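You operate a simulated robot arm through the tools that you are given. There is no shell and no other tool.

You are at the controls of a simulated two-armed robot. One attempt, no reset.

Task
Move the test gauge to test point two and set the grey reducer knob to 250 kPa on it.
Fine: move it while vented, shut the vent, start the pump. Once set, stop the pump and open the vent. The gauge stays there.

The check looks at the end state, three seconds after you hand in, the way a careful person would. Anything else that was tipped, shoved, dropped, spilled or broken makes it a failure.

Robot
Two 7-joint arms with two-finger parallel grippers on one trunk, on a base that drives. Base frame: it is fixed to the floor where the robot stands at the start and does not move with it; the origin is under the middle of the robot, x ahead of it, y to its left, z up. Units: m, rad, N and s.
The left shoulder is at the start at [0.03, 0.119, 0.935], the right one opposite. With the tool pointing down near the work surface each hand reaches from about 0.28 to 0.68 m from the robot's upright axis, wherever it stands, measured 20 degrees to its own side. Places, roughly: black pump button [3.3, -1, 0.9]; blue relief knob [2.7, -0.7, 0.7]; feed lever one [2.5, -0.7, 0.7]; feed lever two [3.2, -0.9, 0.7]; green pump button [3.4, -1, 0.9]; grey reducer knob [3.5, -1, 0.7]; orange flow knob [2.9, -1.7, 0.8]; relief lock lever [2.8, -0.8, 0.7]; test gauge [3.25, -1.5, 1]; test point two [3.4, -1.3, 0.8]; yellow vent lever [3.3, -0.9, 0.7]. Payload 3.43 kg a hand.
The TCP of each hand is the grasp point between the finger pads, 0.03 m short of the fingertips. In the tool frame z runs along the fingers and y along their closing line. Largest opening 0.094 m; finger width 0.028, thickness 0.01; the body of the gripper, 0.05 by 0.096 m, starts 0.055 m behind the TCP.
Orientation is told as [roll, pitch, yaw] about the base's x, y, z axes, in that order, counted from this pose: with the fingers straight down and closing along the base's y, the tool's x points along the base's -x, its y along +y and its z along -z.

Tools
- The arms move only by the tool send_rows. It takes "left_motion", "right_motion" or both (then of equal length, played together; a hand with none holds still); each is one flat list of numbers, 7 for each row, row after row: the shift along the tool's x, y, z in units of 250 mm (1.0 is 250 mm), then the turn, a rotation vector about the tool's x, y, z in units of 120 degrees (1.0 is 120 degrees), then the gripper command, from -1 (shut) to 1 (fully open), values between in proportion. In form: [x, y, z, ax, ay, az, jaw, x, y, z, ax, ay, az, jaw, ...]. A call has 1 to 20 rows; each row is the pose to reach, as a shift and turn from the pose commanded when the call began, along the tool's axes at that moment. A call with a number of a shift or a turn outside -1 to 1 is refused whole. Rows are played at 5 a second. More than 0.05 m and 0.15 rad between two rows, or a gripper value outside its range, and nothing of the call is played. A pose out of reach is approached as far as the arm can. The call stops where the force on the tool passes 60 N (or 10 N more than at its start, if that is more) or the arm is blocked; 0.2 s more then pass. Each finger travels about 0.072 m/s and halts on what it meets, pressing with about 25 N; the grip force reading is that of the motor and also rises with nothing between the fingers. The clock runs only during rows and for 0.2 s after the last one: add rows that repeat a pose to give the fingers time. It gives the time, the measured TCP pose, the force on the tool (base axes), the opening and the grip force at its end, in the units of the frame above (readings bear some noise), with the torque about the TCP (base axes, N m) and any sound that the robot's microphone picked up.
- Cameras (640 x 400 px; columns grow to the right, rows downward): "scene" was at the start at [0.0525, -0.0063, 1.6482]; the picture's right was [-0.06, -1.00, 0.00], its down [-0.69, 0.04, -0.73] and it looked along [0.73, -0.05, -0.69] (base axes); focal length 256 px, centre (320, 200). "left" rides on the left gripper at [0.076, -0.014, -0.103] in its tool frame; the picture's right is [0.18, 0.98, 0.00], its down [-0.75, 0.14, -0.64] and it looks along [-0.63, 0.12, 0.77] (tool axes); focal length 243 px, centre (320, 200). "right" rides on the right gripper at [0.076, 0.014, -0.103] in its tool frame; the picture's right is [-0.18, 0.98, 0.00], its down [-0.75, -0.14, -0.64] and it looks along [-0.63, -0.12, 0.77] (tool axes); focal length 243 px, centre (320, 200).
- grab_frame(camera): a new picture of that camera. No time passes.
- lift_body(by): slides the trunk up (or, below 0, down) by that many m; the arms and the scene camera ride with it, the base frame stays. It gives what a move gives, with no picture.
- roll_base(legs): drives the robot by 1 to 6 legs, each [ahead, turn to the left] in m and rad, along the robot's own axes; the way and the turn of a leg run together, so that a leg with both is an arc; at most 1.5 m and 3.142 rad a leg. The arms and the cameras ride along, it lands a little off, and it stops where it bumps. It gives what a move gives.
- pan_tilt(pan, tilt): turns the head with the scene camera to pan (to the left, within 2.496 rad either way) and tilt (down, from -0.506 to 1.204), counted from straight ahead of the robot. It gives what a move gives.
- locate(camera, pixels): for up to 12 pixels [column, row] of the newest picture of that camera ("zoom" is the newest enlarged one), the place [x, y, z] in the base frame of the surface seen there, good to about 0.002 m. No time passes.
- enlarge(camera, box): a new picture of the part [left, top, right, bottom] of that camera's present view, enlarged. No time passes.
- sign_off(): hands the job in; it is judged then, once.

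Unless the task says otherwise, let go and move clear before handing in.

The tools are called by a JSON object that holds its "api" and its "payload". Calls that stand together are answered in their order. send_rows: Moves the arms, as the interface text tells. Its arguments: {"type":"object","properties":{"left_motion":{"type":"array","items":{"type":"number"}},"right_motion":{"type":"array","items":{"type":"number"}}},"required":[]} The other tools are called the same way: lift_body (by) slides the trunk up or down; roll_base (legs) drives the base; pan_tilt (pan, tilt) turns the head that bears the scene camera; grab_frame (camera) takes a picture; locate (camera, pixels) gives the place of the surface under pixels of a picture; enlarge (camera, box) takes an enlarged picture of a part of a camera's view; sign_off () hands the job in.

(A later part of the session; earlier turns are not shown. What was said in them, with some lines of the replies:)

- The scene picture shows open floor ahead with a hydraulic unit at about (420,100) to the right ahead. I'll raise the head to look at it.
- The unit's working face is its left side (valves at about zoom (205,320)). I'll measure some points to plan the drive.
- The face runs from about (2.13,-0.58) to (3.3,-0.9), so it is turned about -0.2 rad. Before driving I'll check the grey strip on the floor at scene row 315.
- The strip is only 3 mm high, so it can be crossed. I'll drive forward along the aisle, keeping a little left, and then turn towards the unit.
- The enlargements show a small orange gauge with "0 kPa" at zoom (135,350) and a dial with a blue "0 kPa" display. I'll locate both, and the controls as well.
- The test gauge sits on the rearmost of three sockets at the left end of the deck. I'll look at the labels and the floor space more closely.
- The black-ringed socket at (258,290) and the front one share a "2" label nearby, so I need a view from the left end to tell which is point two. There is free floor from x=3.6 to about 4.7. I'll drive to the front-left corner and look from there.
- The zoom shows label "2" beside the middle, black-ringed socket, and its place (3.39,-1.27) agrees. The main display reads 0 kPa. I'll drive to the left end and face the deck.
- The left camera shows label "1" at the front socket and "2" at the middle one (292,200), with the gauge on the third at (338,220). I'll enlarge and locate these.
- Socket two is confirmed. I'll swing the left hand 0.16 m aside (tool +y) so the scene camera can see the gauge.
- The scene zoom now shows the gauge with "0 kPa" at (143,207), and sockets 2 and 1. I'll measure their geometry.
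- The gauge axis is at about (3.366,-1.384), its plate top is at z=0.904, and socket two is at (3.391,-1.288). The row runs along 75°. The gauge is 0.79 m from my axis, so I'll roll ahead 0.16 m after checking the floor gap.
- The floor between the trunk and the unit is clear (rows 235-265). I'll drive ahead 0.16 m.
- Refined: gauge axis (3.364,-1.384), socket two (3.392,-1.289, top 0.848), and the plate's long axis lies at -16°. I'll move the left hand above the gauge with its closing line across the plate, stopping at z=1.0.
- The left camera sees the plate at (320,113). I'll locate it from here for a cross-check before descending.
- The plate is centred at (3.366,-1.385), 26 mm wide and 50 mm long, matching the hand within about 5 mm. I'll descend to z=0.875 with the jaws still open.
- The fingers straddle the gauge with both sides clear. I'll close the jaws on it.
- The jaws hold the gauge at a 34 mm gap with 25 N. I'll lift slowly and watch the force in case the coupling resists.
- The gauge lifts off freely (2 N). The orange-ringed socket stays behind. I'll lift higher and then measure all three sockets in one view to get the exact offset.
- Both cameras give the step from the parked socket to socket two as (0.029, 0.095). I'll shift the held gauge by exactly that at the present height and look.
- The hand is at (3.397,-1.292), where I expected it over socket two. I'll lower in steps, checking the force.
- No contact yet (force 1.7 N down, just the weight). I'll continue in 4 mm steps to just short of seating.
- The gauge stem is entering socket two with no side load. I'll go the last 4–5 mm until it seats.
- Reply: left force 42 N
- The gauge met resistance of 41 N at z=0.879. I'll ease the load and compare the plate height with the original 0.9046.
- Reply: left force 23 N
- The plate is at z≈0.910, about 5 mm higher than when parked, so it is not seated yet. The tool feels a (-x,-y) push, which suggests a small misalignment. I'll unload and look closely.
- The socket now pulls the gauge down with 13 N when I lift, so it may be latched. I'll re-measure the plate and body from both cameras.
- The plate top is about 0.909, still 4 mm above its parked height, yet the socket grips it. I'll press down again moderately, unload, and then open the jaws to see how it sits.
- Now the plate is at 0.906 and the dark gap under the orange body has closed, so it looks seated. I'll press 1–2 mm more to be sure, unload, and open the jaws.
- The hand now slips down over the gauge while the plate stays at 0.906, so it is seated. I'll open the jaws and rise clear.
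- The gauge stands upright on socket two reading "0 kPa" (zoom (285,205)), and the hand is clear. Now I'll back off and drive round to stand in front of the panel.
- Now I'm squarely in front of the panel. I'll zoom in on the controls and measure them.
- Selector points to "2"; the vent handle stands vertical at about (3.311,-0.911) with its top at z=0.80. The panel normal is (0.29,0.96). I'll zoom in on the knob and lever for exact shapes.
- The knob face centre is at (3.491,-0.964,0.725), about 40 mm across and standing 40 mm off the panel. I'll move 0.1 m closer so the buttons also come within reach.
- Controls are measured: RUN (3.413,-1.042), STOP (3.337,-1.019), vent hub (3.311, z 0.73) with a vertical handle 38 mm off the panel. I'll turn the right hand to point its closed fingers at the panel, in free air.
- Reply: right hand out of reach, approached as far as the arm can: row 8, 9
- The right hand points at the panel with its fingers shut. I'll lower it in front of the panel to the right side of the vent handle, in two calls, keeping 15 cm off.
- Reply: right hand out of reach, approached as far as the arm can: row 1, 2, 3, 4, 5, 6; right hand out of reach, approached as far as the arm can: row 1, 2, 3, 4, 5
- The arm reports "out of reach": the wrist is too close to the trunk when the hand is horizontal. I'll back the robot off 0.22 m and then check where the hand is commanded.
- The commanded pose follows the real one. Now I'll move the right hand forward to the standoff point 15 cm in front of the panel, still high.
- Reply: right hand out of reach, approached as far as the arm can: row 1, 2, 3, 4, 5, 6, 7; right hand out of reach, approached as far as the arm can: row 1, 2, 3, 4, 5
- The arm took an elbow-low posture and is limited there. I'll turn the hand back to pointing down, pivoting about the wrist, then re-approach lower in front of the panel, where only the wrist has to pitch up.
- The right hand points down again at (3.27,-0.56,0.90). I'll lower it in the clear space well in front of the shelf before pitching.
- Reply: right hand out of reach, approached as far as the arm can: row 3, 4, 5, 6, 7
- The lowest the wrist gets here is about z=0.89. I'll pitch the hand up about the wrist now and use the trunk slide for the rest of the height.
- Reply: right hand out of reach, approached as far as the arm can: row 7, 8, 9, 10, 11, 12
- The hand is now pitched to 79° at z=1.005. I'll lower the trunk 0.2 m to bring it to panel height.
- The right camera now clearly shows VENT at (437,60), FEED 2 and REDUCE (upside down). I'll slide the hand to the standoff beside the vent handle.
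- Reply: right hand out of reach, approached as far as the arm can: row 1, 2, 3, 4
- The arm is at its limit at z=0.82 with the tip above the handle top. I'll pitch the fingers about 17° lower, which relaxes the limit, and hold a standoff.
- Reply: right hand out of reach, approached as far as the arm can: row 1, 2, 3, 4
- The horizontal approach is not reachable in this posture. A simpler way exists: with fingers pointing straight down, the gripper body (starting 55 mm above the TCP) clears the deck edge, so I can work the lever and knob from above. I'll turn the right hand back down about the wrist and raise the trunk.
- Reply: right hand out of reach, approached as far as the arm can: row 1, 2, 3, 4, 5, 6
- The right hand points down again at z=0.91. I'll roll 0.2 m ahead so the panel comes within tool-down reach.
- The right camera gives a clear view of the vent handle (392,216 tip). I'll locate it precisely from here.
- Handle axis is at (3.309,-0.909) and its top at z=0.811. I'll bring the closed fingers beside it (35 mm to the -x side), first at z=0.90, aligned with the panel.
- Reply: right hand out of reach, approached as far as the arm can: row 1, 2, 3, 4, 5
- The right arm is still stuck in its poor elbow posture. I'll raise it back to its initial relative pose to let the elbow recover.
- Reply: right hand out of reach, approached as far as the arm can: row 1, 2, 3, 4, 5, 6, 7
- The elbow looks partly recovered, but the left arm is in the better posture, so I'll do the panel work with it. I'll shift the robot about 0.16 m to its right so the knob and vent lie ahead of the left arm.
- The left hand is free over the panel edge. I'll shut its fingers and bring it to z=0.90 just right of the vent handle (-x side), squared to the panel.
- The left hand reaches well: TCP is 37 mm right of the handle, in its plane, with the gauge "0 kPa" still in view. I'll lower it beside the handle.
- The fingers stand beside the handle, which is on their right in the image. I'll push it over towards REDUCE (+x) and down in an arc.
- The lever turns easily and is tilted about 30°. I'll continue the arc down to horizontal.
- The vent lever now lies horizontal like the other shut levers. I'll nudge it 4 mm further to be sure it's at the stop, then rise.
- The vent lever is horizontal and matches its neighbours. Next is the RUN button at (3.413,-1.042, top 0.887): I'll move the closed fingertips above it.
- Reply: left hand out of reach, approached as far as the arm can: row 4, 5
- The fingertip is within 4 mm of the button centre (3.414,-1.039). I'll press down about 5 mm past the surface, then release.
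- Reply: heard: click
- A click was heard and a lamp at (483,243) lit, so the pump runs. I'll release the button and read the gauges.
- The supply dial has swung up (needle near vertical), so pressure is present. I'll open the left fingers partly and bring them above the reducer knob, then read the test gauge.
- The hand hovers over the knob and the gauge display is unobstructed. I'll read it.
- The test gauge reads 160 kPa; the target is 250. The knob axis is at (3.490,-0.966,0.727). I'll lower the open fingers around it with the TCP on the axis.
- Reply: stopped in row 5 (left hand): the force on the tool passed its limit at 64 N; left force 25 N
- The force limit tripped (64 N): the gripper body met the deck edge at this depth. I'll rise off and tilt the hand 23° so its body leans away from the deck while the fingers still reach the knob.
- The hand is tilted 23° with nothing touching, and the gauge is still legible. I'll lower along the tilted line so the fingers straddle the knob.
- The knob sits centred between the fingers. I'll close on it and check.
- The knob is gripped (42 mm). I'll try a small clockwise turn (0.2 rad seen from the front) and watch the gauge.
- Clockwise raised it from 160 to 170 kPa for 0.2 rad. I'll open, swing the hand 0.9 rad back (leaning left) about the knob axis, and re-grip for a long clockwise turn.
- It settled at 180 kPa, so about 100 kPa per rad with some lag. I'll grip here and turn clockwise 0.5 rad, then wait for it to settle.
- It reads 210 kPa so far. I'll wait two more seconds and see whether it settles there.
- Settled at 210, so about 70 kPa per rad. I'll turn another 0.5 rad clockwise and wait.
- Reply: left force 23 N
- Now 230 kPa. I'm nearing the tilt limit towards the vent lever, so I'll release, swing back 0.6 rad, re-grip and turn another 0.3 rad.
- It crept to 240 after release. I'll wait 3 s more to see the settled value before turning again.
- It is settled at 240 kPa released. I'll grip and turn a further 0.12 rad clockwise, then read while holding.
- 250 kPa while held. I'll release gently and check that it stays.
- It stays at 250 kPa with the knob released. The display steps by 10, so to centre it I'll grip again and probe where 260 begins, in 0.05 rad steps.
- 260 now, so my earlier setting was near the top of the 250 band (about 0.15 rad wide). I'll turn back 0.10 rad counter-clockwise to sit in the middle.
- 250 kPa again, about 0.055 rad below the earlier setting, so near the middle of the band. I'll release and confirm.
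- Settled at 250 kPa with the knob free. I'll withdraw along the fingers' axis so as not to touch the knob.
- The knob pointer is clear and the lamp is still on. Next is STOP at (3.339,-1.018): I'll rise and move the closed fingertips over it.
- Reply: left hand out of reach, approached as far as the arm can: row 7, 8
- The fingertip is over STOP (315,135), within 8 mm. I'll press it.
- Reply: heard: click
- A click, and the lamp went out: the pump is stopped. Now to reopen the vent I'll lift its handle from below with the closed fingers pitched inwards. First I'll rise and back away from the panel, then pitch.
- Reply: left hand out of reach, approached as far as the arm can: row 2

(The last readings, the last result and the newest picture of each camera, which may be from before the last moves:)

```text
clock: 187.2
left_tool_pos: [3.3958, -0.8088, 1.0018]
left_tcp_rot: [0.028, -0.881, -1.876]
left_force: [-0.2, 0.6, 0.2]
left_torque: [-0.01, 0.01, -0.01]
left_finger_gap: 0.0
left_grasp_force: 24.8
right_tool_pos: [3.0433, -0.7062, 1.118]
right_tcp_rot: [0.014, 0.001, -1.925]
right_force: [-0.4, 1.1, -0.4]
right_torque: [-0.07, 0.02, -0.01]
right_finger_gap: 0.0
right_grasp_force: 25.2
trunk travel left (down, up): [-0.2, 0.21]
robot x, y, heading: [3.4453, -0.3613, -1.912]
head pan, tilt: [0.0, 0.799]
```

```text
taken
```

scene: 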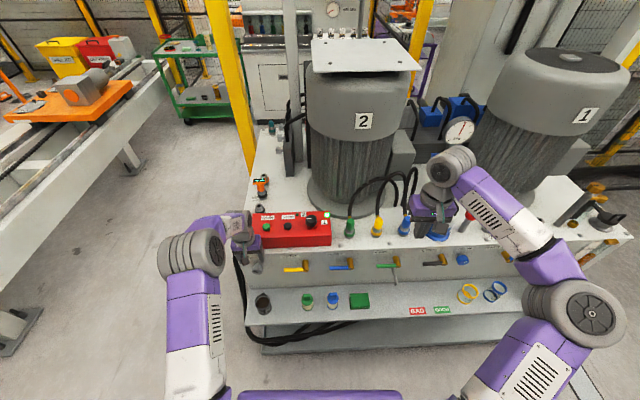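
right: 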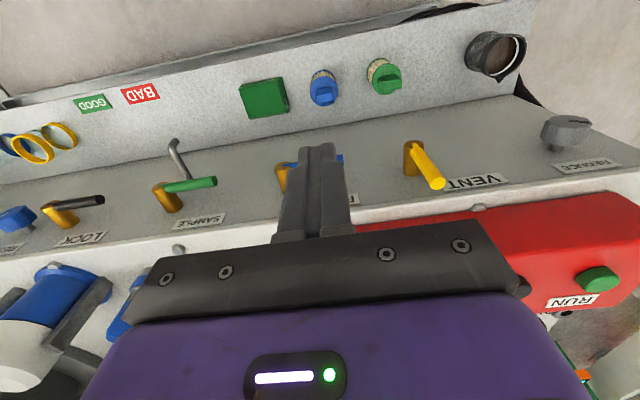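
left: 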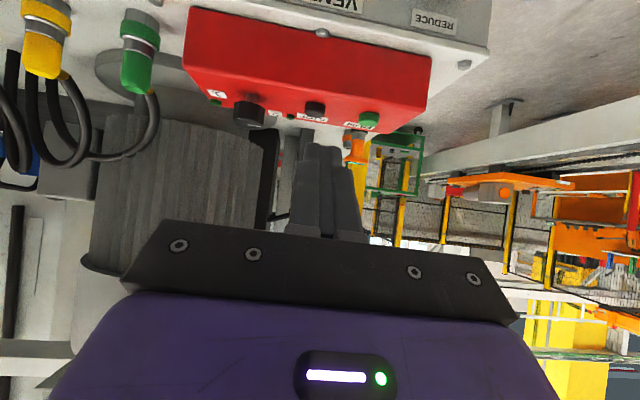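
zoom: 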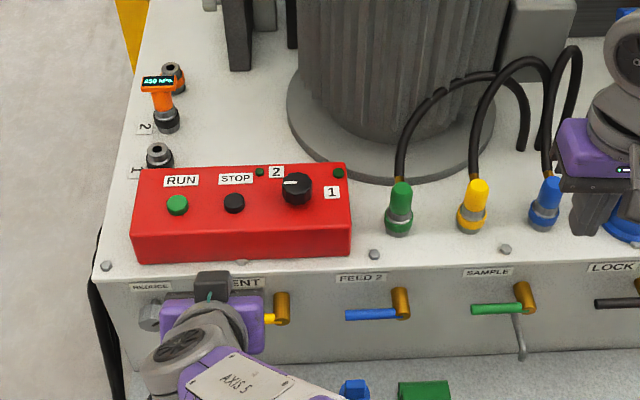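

The left arm pitches to 50° fine, and the gauge still shows 250 with the pump stopped. I'll lower to z=0.70 in front of the panel, below the vent handle's level.

{"api": "send_rows", "payload": {"left_motion": [0.127, 0.003, 0.118, 0, 0, 0, -1, 0.254, 0.006, 0.236, 0, 0, 0, -1, 0.38, 0.009, 0.355, 0, 0, 0, -1, 0.507, 0.012, 0.473, 0, 0, 0, -1, 0.634, 0.015, 0.591, 0, 0, 0, -1, 0.761, 0.018, 0.709, 0, 0, 0, -1, 0.8876, 0.02, 0.8275, 0, 0, 0, -1, 0.8876, 0.02, 0.8275, 0, 0, 0, -1]}}

{"api": "enlarge", "payload": {"camera": "scene", "box": [220, 150, 420, 300]}}

{"api": "grab_frame", "payload": {"camera": "left"}}

```text
clock: 189.0
left_tool_pos: [3.3991, -0.8312, 0.698]
left_tcp_rot: [0.024, -0.88, -1.872]
left_force: [0.2, 0.2, -0.1]
left_torque: [0.0, -0.02, -0.01]
left_finger_gap: 0.0
left_grasp_force: 24.5
right_tool_pos: [3.0437, -0.7068, 1.117]
right_tcp_rot: [0.013, 0.0, -1.924]
right_force: [-0.4, -0.1, -0.4]
right_torque: [0.01, 0.01, 0.02]
right_finger_gap: 0.0
right_grasp_force: 25.0
trunk travel left (down, up): [-0.2, 0.21]
robot x, y, heading: [3.4433, -0.3598, -1.908]
head pan, tilt: [0.0, 0.799]
```

```text
2.67 times, centred on (320, 225) of scene
```

zoom: 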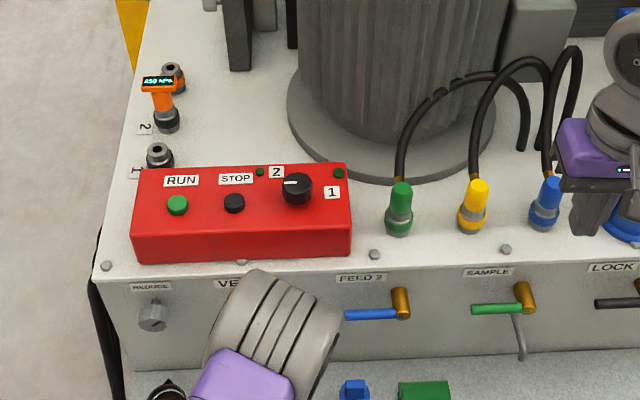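

```text
taken
```

left: 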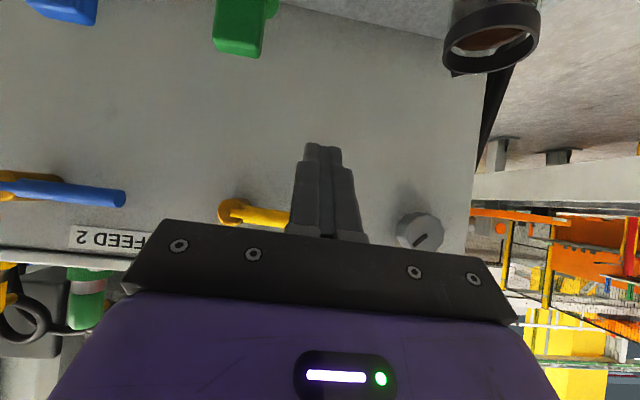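

The posture is reachable, with the vent handle visible at (265,216) beyond the fingertips. I'll verify its position from here.

{"api": "locate", "payload": {"camera": "left", "pixels": [[232, 212], [265, 216], [280, 218], [250, 208], [415, 228], [240, 30], [490, 60], [90, 195], [120, 198]]}}

```text
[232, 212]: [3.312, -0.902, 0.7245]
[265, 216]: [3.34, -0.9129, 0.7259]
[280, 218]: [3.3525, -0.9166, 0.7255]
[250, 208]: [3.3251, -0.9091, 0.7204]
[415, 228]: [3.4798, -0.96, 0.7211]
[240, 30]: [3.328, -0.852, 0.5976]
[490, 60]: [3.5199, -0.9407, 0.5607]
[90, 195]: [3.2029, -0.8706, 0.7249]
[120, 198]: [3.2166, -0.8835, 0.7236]
```

The handle underside is at z≈0.721. I'll slide the fingers in beneath it (tip to about 2 cm from the panel).

{"api": "send_rows", "payload": {"left_motion": [-0.06, -0.01, 0.078, 0, 0, 0, -1, -0.12, -0.02, 0.155, 0, 0, 0, -1, -0.18, -0.03, 0.233, 0, 0, 0, -1, -0.24, -0.038, 0.31, 0, 0, 0, -1, -0.24, -0.038, 0.31, 0, 0, 0, -1]}}

{"api": "grab_frame", "payload": {"camera": "left"}}

{"api": "enlarge", "payload": {"camera": "right", "box": [320, 60, 640, 260]}}

```text
clock: 190.2
left_tool_pos: [3.3651, -0.9245, 0.6942]
left_tcp_rot: [0.025, -0.88, -1.872]
left_force: [-0.2, 0.3, -0.2]
left_torque: [0.03, -0.05, 0.02]
left_finger_gap: 0.0
left_grasp_force: 25.2
right_tool_pos: [3.0449, -0.707, 1.1176]
right_tcp_rot: [0.012, 0.001, -1.926]
right_force: [0.2, -0.7, -0.3]
right_torque: [-0.01, -0.05, 0.0]
right_finger_gap: 0.0001
right_grasp_force: 25.2
trunk travel left (down, up): [-0.2, 0.21]
robot x, y, heading: [3.4422, -0.3637, -1.914]
head pan, tilt: [0.0, 0.799]
```

```text
taken
```

left: 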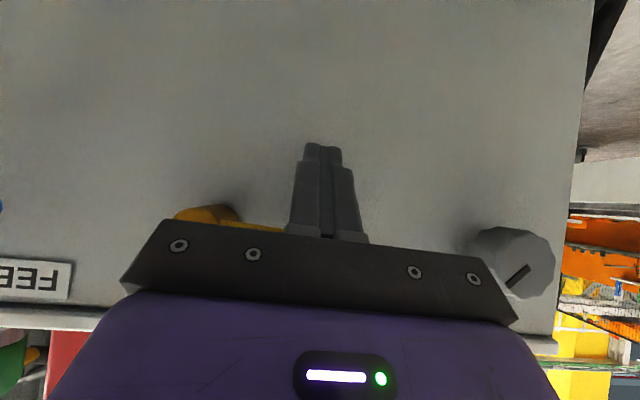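

```text
2.00 times, centred on (480, 160) of right
```

zoom: 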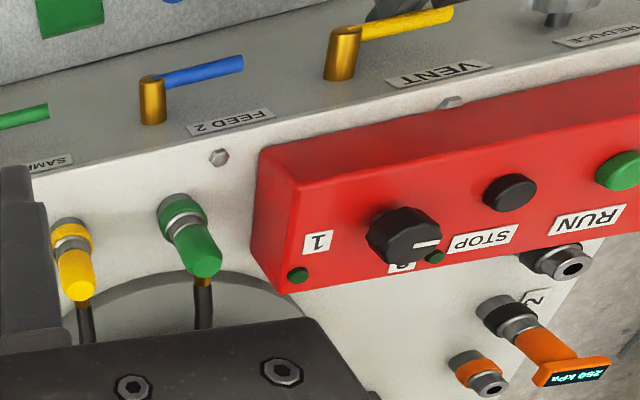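

The fingers are under the handle with no contact, and the right camera shows the gauge at 250 kPa. I'll lift the lever along its arc to about 75° first.

{"api": "send_rows", "payload": {"left_motion": [-0.0185, 0, -0.0153, 0, 0, 0, -1, -0.033, 0, -0.0272, 0, 0, 0, -1, -0.0586, -0.003, -0.0484, 0, 0, 0, -1, -0.0833, -0.007, -0.0687, 0, 0, 0, -1, -0.1105, -0.0136, -0.0911, 0, 0, 0, -1, -0.128, -0.026, -0.1056, 0, 0, 0, -1, -0.1444, -0.0388, -0.1191, 0, 0, 0, -1, -0.1592, -0.056, -0.1313, 0, 0, 0, -1, -0.1725, -0.0748, -0.1423, 0, 0, 0, -1, -0.1827, -0.096, -0.1507, 0, 0, 0, -1, -0.1919, -0.1192, -0.1583, 0, 0, 0, -1]}}

{"api": "grab_frame", "payload": {"camera": "left"}}

{"api": "enlarge", "payload": {"camera": "right", "box": [320, 60, 640, 260]}}

```text
clock: 192.6
left_tool_pos: [3.3337, -0.9132, 0.757]
left_tcp_rot: [0.025, -0.88, -1.872]
left_force: [-0.8, -0.4, -0.5]
left_torque: [0.04, -0.03, 0.03]
left_finger_gap: 0.0001
left_grasp_force: 25.1
right_tool_pos: [3.0436, -0.707, 1.1189]
right_tcp_rot: [0.012, 0.001, -1.925]
right_force: [-0.1, 0.4, -0.3]
right_torque: [0.0, 0.01, 0.01]
right_finger_gap: 0.0
right_grasp_force: 24.9
trunk travel left (down, up): [-0.2, 0.21]
robot x, y, heading: [3.4398, -0.3638, -1.913]
head pan, tilt: [0.0, 0.799]
```

```text
taken
```

left: 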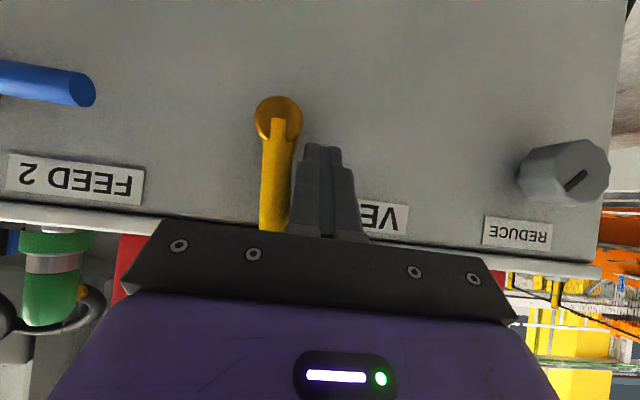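

```text
2.00 times, centred on (480, 160) of right
```

zoom: 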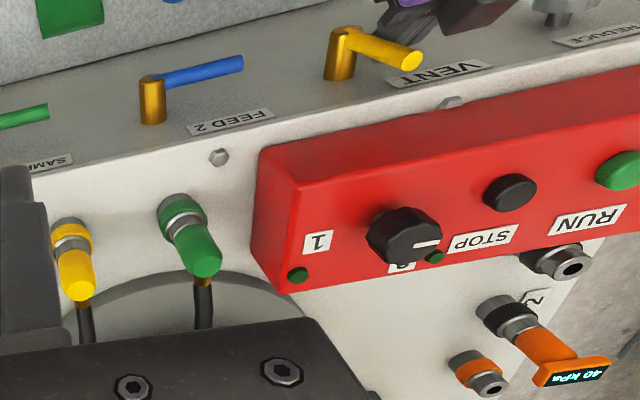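

The gauge is falling (40 kPa), so the vent is opening. I'll push the handle the last 15° to vertical.

{"api": "send_rows", "payload": {"left_motion": [-0.004, -0.02, -0.003, 0, 0, 0, -1, -0.008, -0.036, -0.006, 0, 0, 0, -1, -0.01, -0.05, -0.008, 0, 0, 0, -1, -0.01, -0.06, -0.008, 0, 0, 0, -1, -0.01, -0.06, -0.008, 0, 0, 0, -1]}}

{"api": "grab_frame", "payload": {"camera": "left"}}

{"api": "enlarge", "payload": {"camera": "right", "box": [320, 60, 640, 260]}}

```text
clock: 193.8
left_tool_pos: [3.329, -0.912, 0.7585]
left_tcp_rot: [0.032, -0.877, -1.863]
left_force: [38.1, -7.4, -8.0]
left_torque: [0.08, 0.29, 0.15]
left_finger_gap: 0.0
left_grasp_force: 25.6
right_tool_pos: [3.0475, -0.7083, 1.1192]
right_tcp_rot: [0.008, -0.001, -1.924]
right_force: [0.5, 0.8, 0.4]
right_torque: [-0.03, 0.0, -0.04]
right_finger_gap: 0.0002
right_grasp_force: 25.1
trunk travel left (down, up): [-0.2, 0.21]
robot x, y, heading: [3.4437, -0.3634, -1.912]
head pan, tilt: [0.0, 0.799]
```

```text
taken
```

left: 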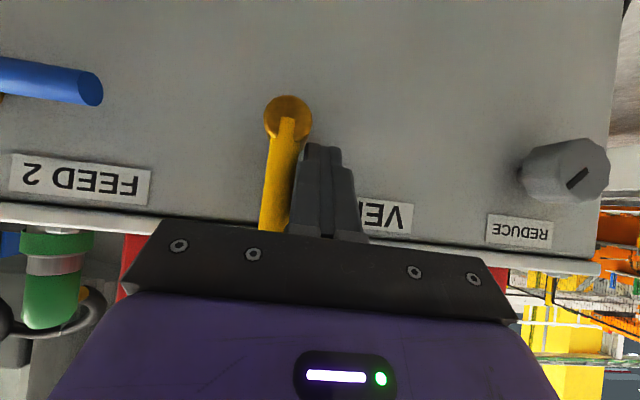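

```text
2.00 times, centred on (480, 160) of right
```

zoom: 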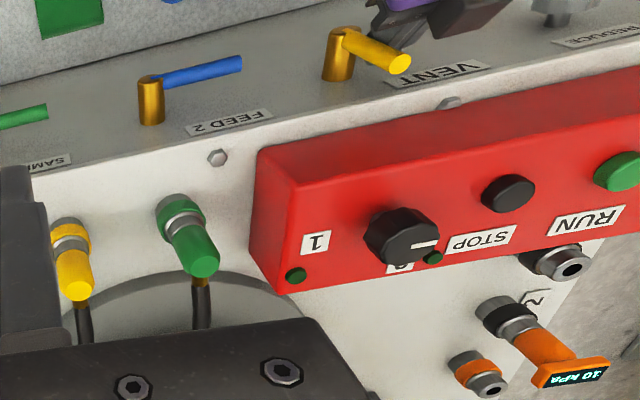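

38 N of resistance shows the lever is at its vertical stop, and the gauge is down to 10 kPa. I'll ease off sideways and withdraw from the panel.

{"api": "send_rows", "payload": {"left_motion": [0, 0.04, 0, 0, 0, 0, -1, 0, 0.07, 0, 0, 0, 0, -1, 0.06, 0.07, -0.078, 0, 0, 0, -1, 0.12, 0.07, -0.155, 0, 0, 0, -1, 0.18, 0.07, -0.233, 0, 0, 0, -1, 0.24, 0.07, -0.31, 0, 0, 0, -1, 0.2, 0.07, -0.45, 0, 0, 0, -1, 0.1, 0.07, -0.6, 0, 0, 0, -1, 0.0, 0.07, -0.72, 0, 0, 0, -1, -0.1, 0.07, -0.82, 0, 0, 0, -1]}}

{"api": "grab_frame", "payload": {"camera": "scene"}}

{"api": "enlarge", "payload": {"camera": "scene", "box": [220, 150, 420, 300]}}

{"api": "grab_frame", "payload": {"camera": "left"}}

```text
clock: 196.0
left_tool_pos: [3.3756, -0.7753, 0.91]
left_tcp_rot: [0.025, -0.879, -1.87]
left_force: [-0.2, -1.2, 0.0]
left_torque: [0.02, 0.0, 0.04]
left_finger_gap: 0.0003
left_grasp_force: 24.8
right_tool_pos: [3.0444, -0.7059, 1.1184]
right_tcp_rot: [0.011, 0.001, -1.924]
right_force: [0.0, -0.2, 0.5]
right_torque: [-0.04, 0.01, 0.0]
right_finger_gap: 0.0
right_grasp_force: 25.1
trunk travel left (down, up): [-0.2, 0.21]
robot x, y, heading: [3.442, -0.362, -1.916]
head pan, tilt: [0.0, 0.799]
```

```text
taken
```

scene: 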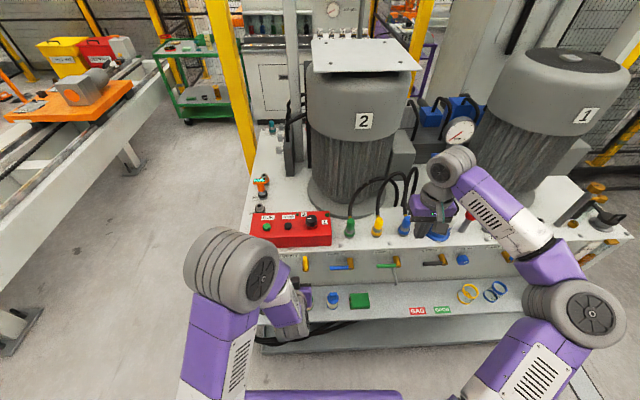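

```text
2.67 times, centred on (320, 225) of scene
```

zoom: 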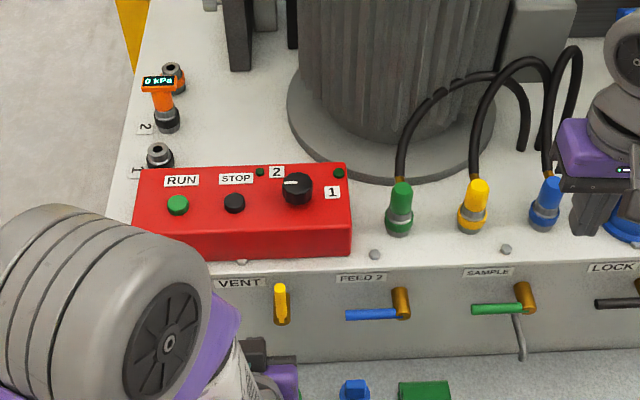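

```text
taken
```

left: 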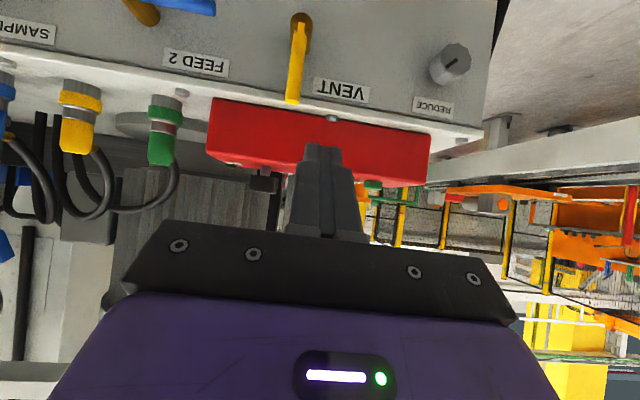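

The vent handle stands vertical, the gauge reads 0 kPa and the lamp is off. I'll back the robot away and make a final check of everything.

{"api": "roll_base", "payload": {"legs": [[-0.35, 0]]}}

{"api": "grab_frame", "payload": {"camera": "scene"}}

{"api": "enlarge", "payload": {"camera": "scene", "box": [230, 130, 430, 300]}}

{"api": "enlarge", "payload": {"camera": "right", "box": [320, 0, 640, 200]}}

```text
clock: 198.3
left_tool_pos: [3.4964, -0.4378, 0.908]
left_tcp_rot: [0.024, -0.879, -1.869]
left_force: [-0.6, -0.4, -0.2]
left_torque: [0.01, -0.01, -0.02]
left_finger_gap: 0.0
left_grasp_force: 24.7
right_tool_pos: [3.1659, -0.3681, 1.1179]
right_tcp_rot: [0.014, 0.0, -1.922]
right_force: [0.4, 0.0, 0.7]
right_torque: [-0.02, 0.0, 0.02]
right_finger_gap: 0.0001
right_grasp_force: 24.9
trunk travel left (down, up): [-0.2, 0.21]
robot x, y, heading: [3.566, -0.0225, -1.907]
head pan, tilt: [0.0, 0.799]
```

```text
taken
```

scene: 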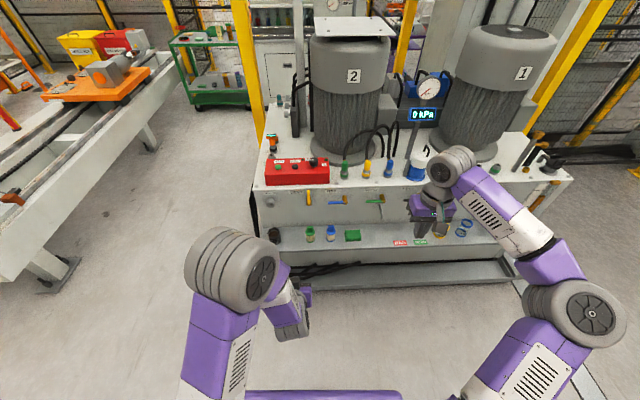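

```text
2.35 times, centred on (330, 215) of scene
```

zoom: 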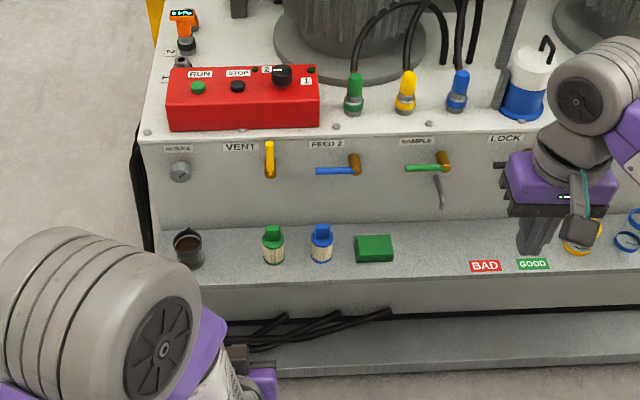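

```text
2.00 times, centred on (480, 100) of right
```

zoom: 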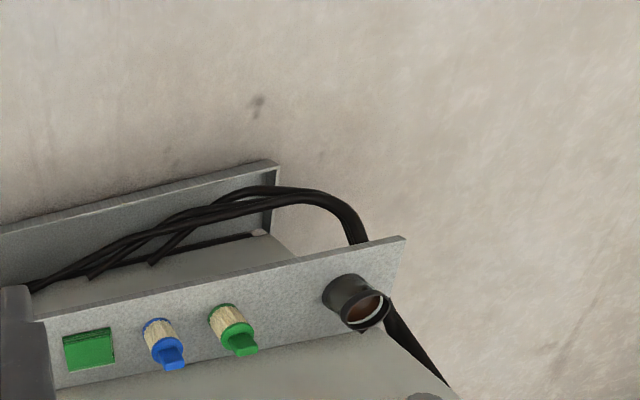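

Everything on the shelf stands as before. I'll take one last close look at the gauge and knob.

{"api": "enlarge", "payload": {"camera": "scene", "box": [260, 130, 290, 160]}}

{"api": "enlarge", "payload": {"camera": "scene", "box": [262, 185, 318, 212]}}

```text
13.33 times, centred on (275, 145) of scene
```

zoom: 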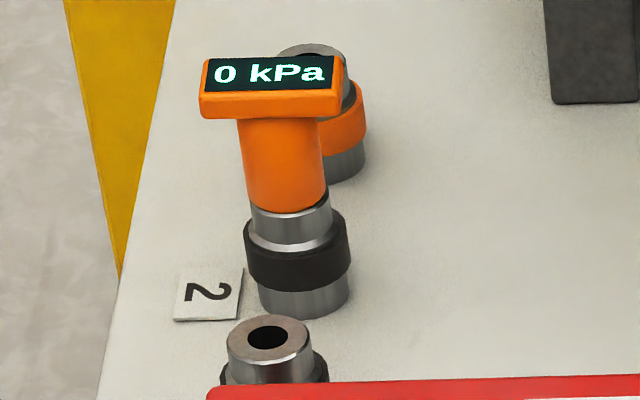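

```text
11.43 times, centred on (290, 198) of scene
```

zoom: 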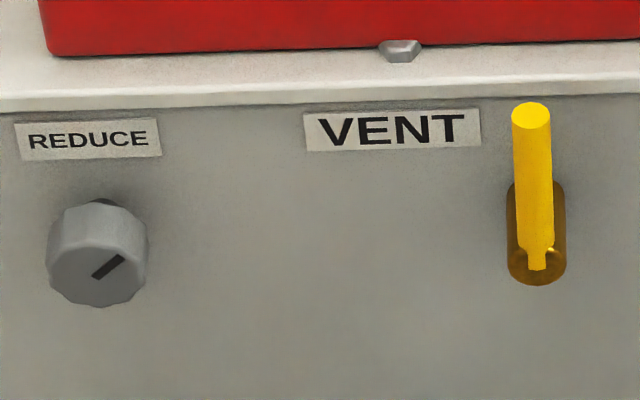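

The close-ups show the gauge seated on test point two at 0 kPa, the reducer knob still where it read 250 kPa, and the vent handle upright at its stop. The pump lamp is out and both hands are clear, so I'm handing in.

{"api": "sign_off", "payload": {}}

```text
The job is handed in.
```

The test gauge is now on test point two, and the grey reducer knob is set to 250 kPa on it. I've handed the job in.

- **Setting:** with the pump running and the vent shut, the gauge settled at 250 kPa after I let go of the knob. The display steps by 10 kPa, so I found where it changes to 260 and turned back to about the middle of the 250 range.
- **End state:** the pump is stopped and its lamp is out. The vent lever is back upright at its stop, and the gauge reads 0 kPa. I left the pump selector and the other levers alone.
- **Deck contact:** on my first try at the knob, the left gripper pressed on the deck edge and the arm stopped itself at 64 N. I saw no damage, and nothing nearby was moved or knocked over.
- **Gauge seating:** the gauge resisted going into socket two and needed a firmer push. It now sits at nearly the same height as it did in its original socket, and it held pressure there.
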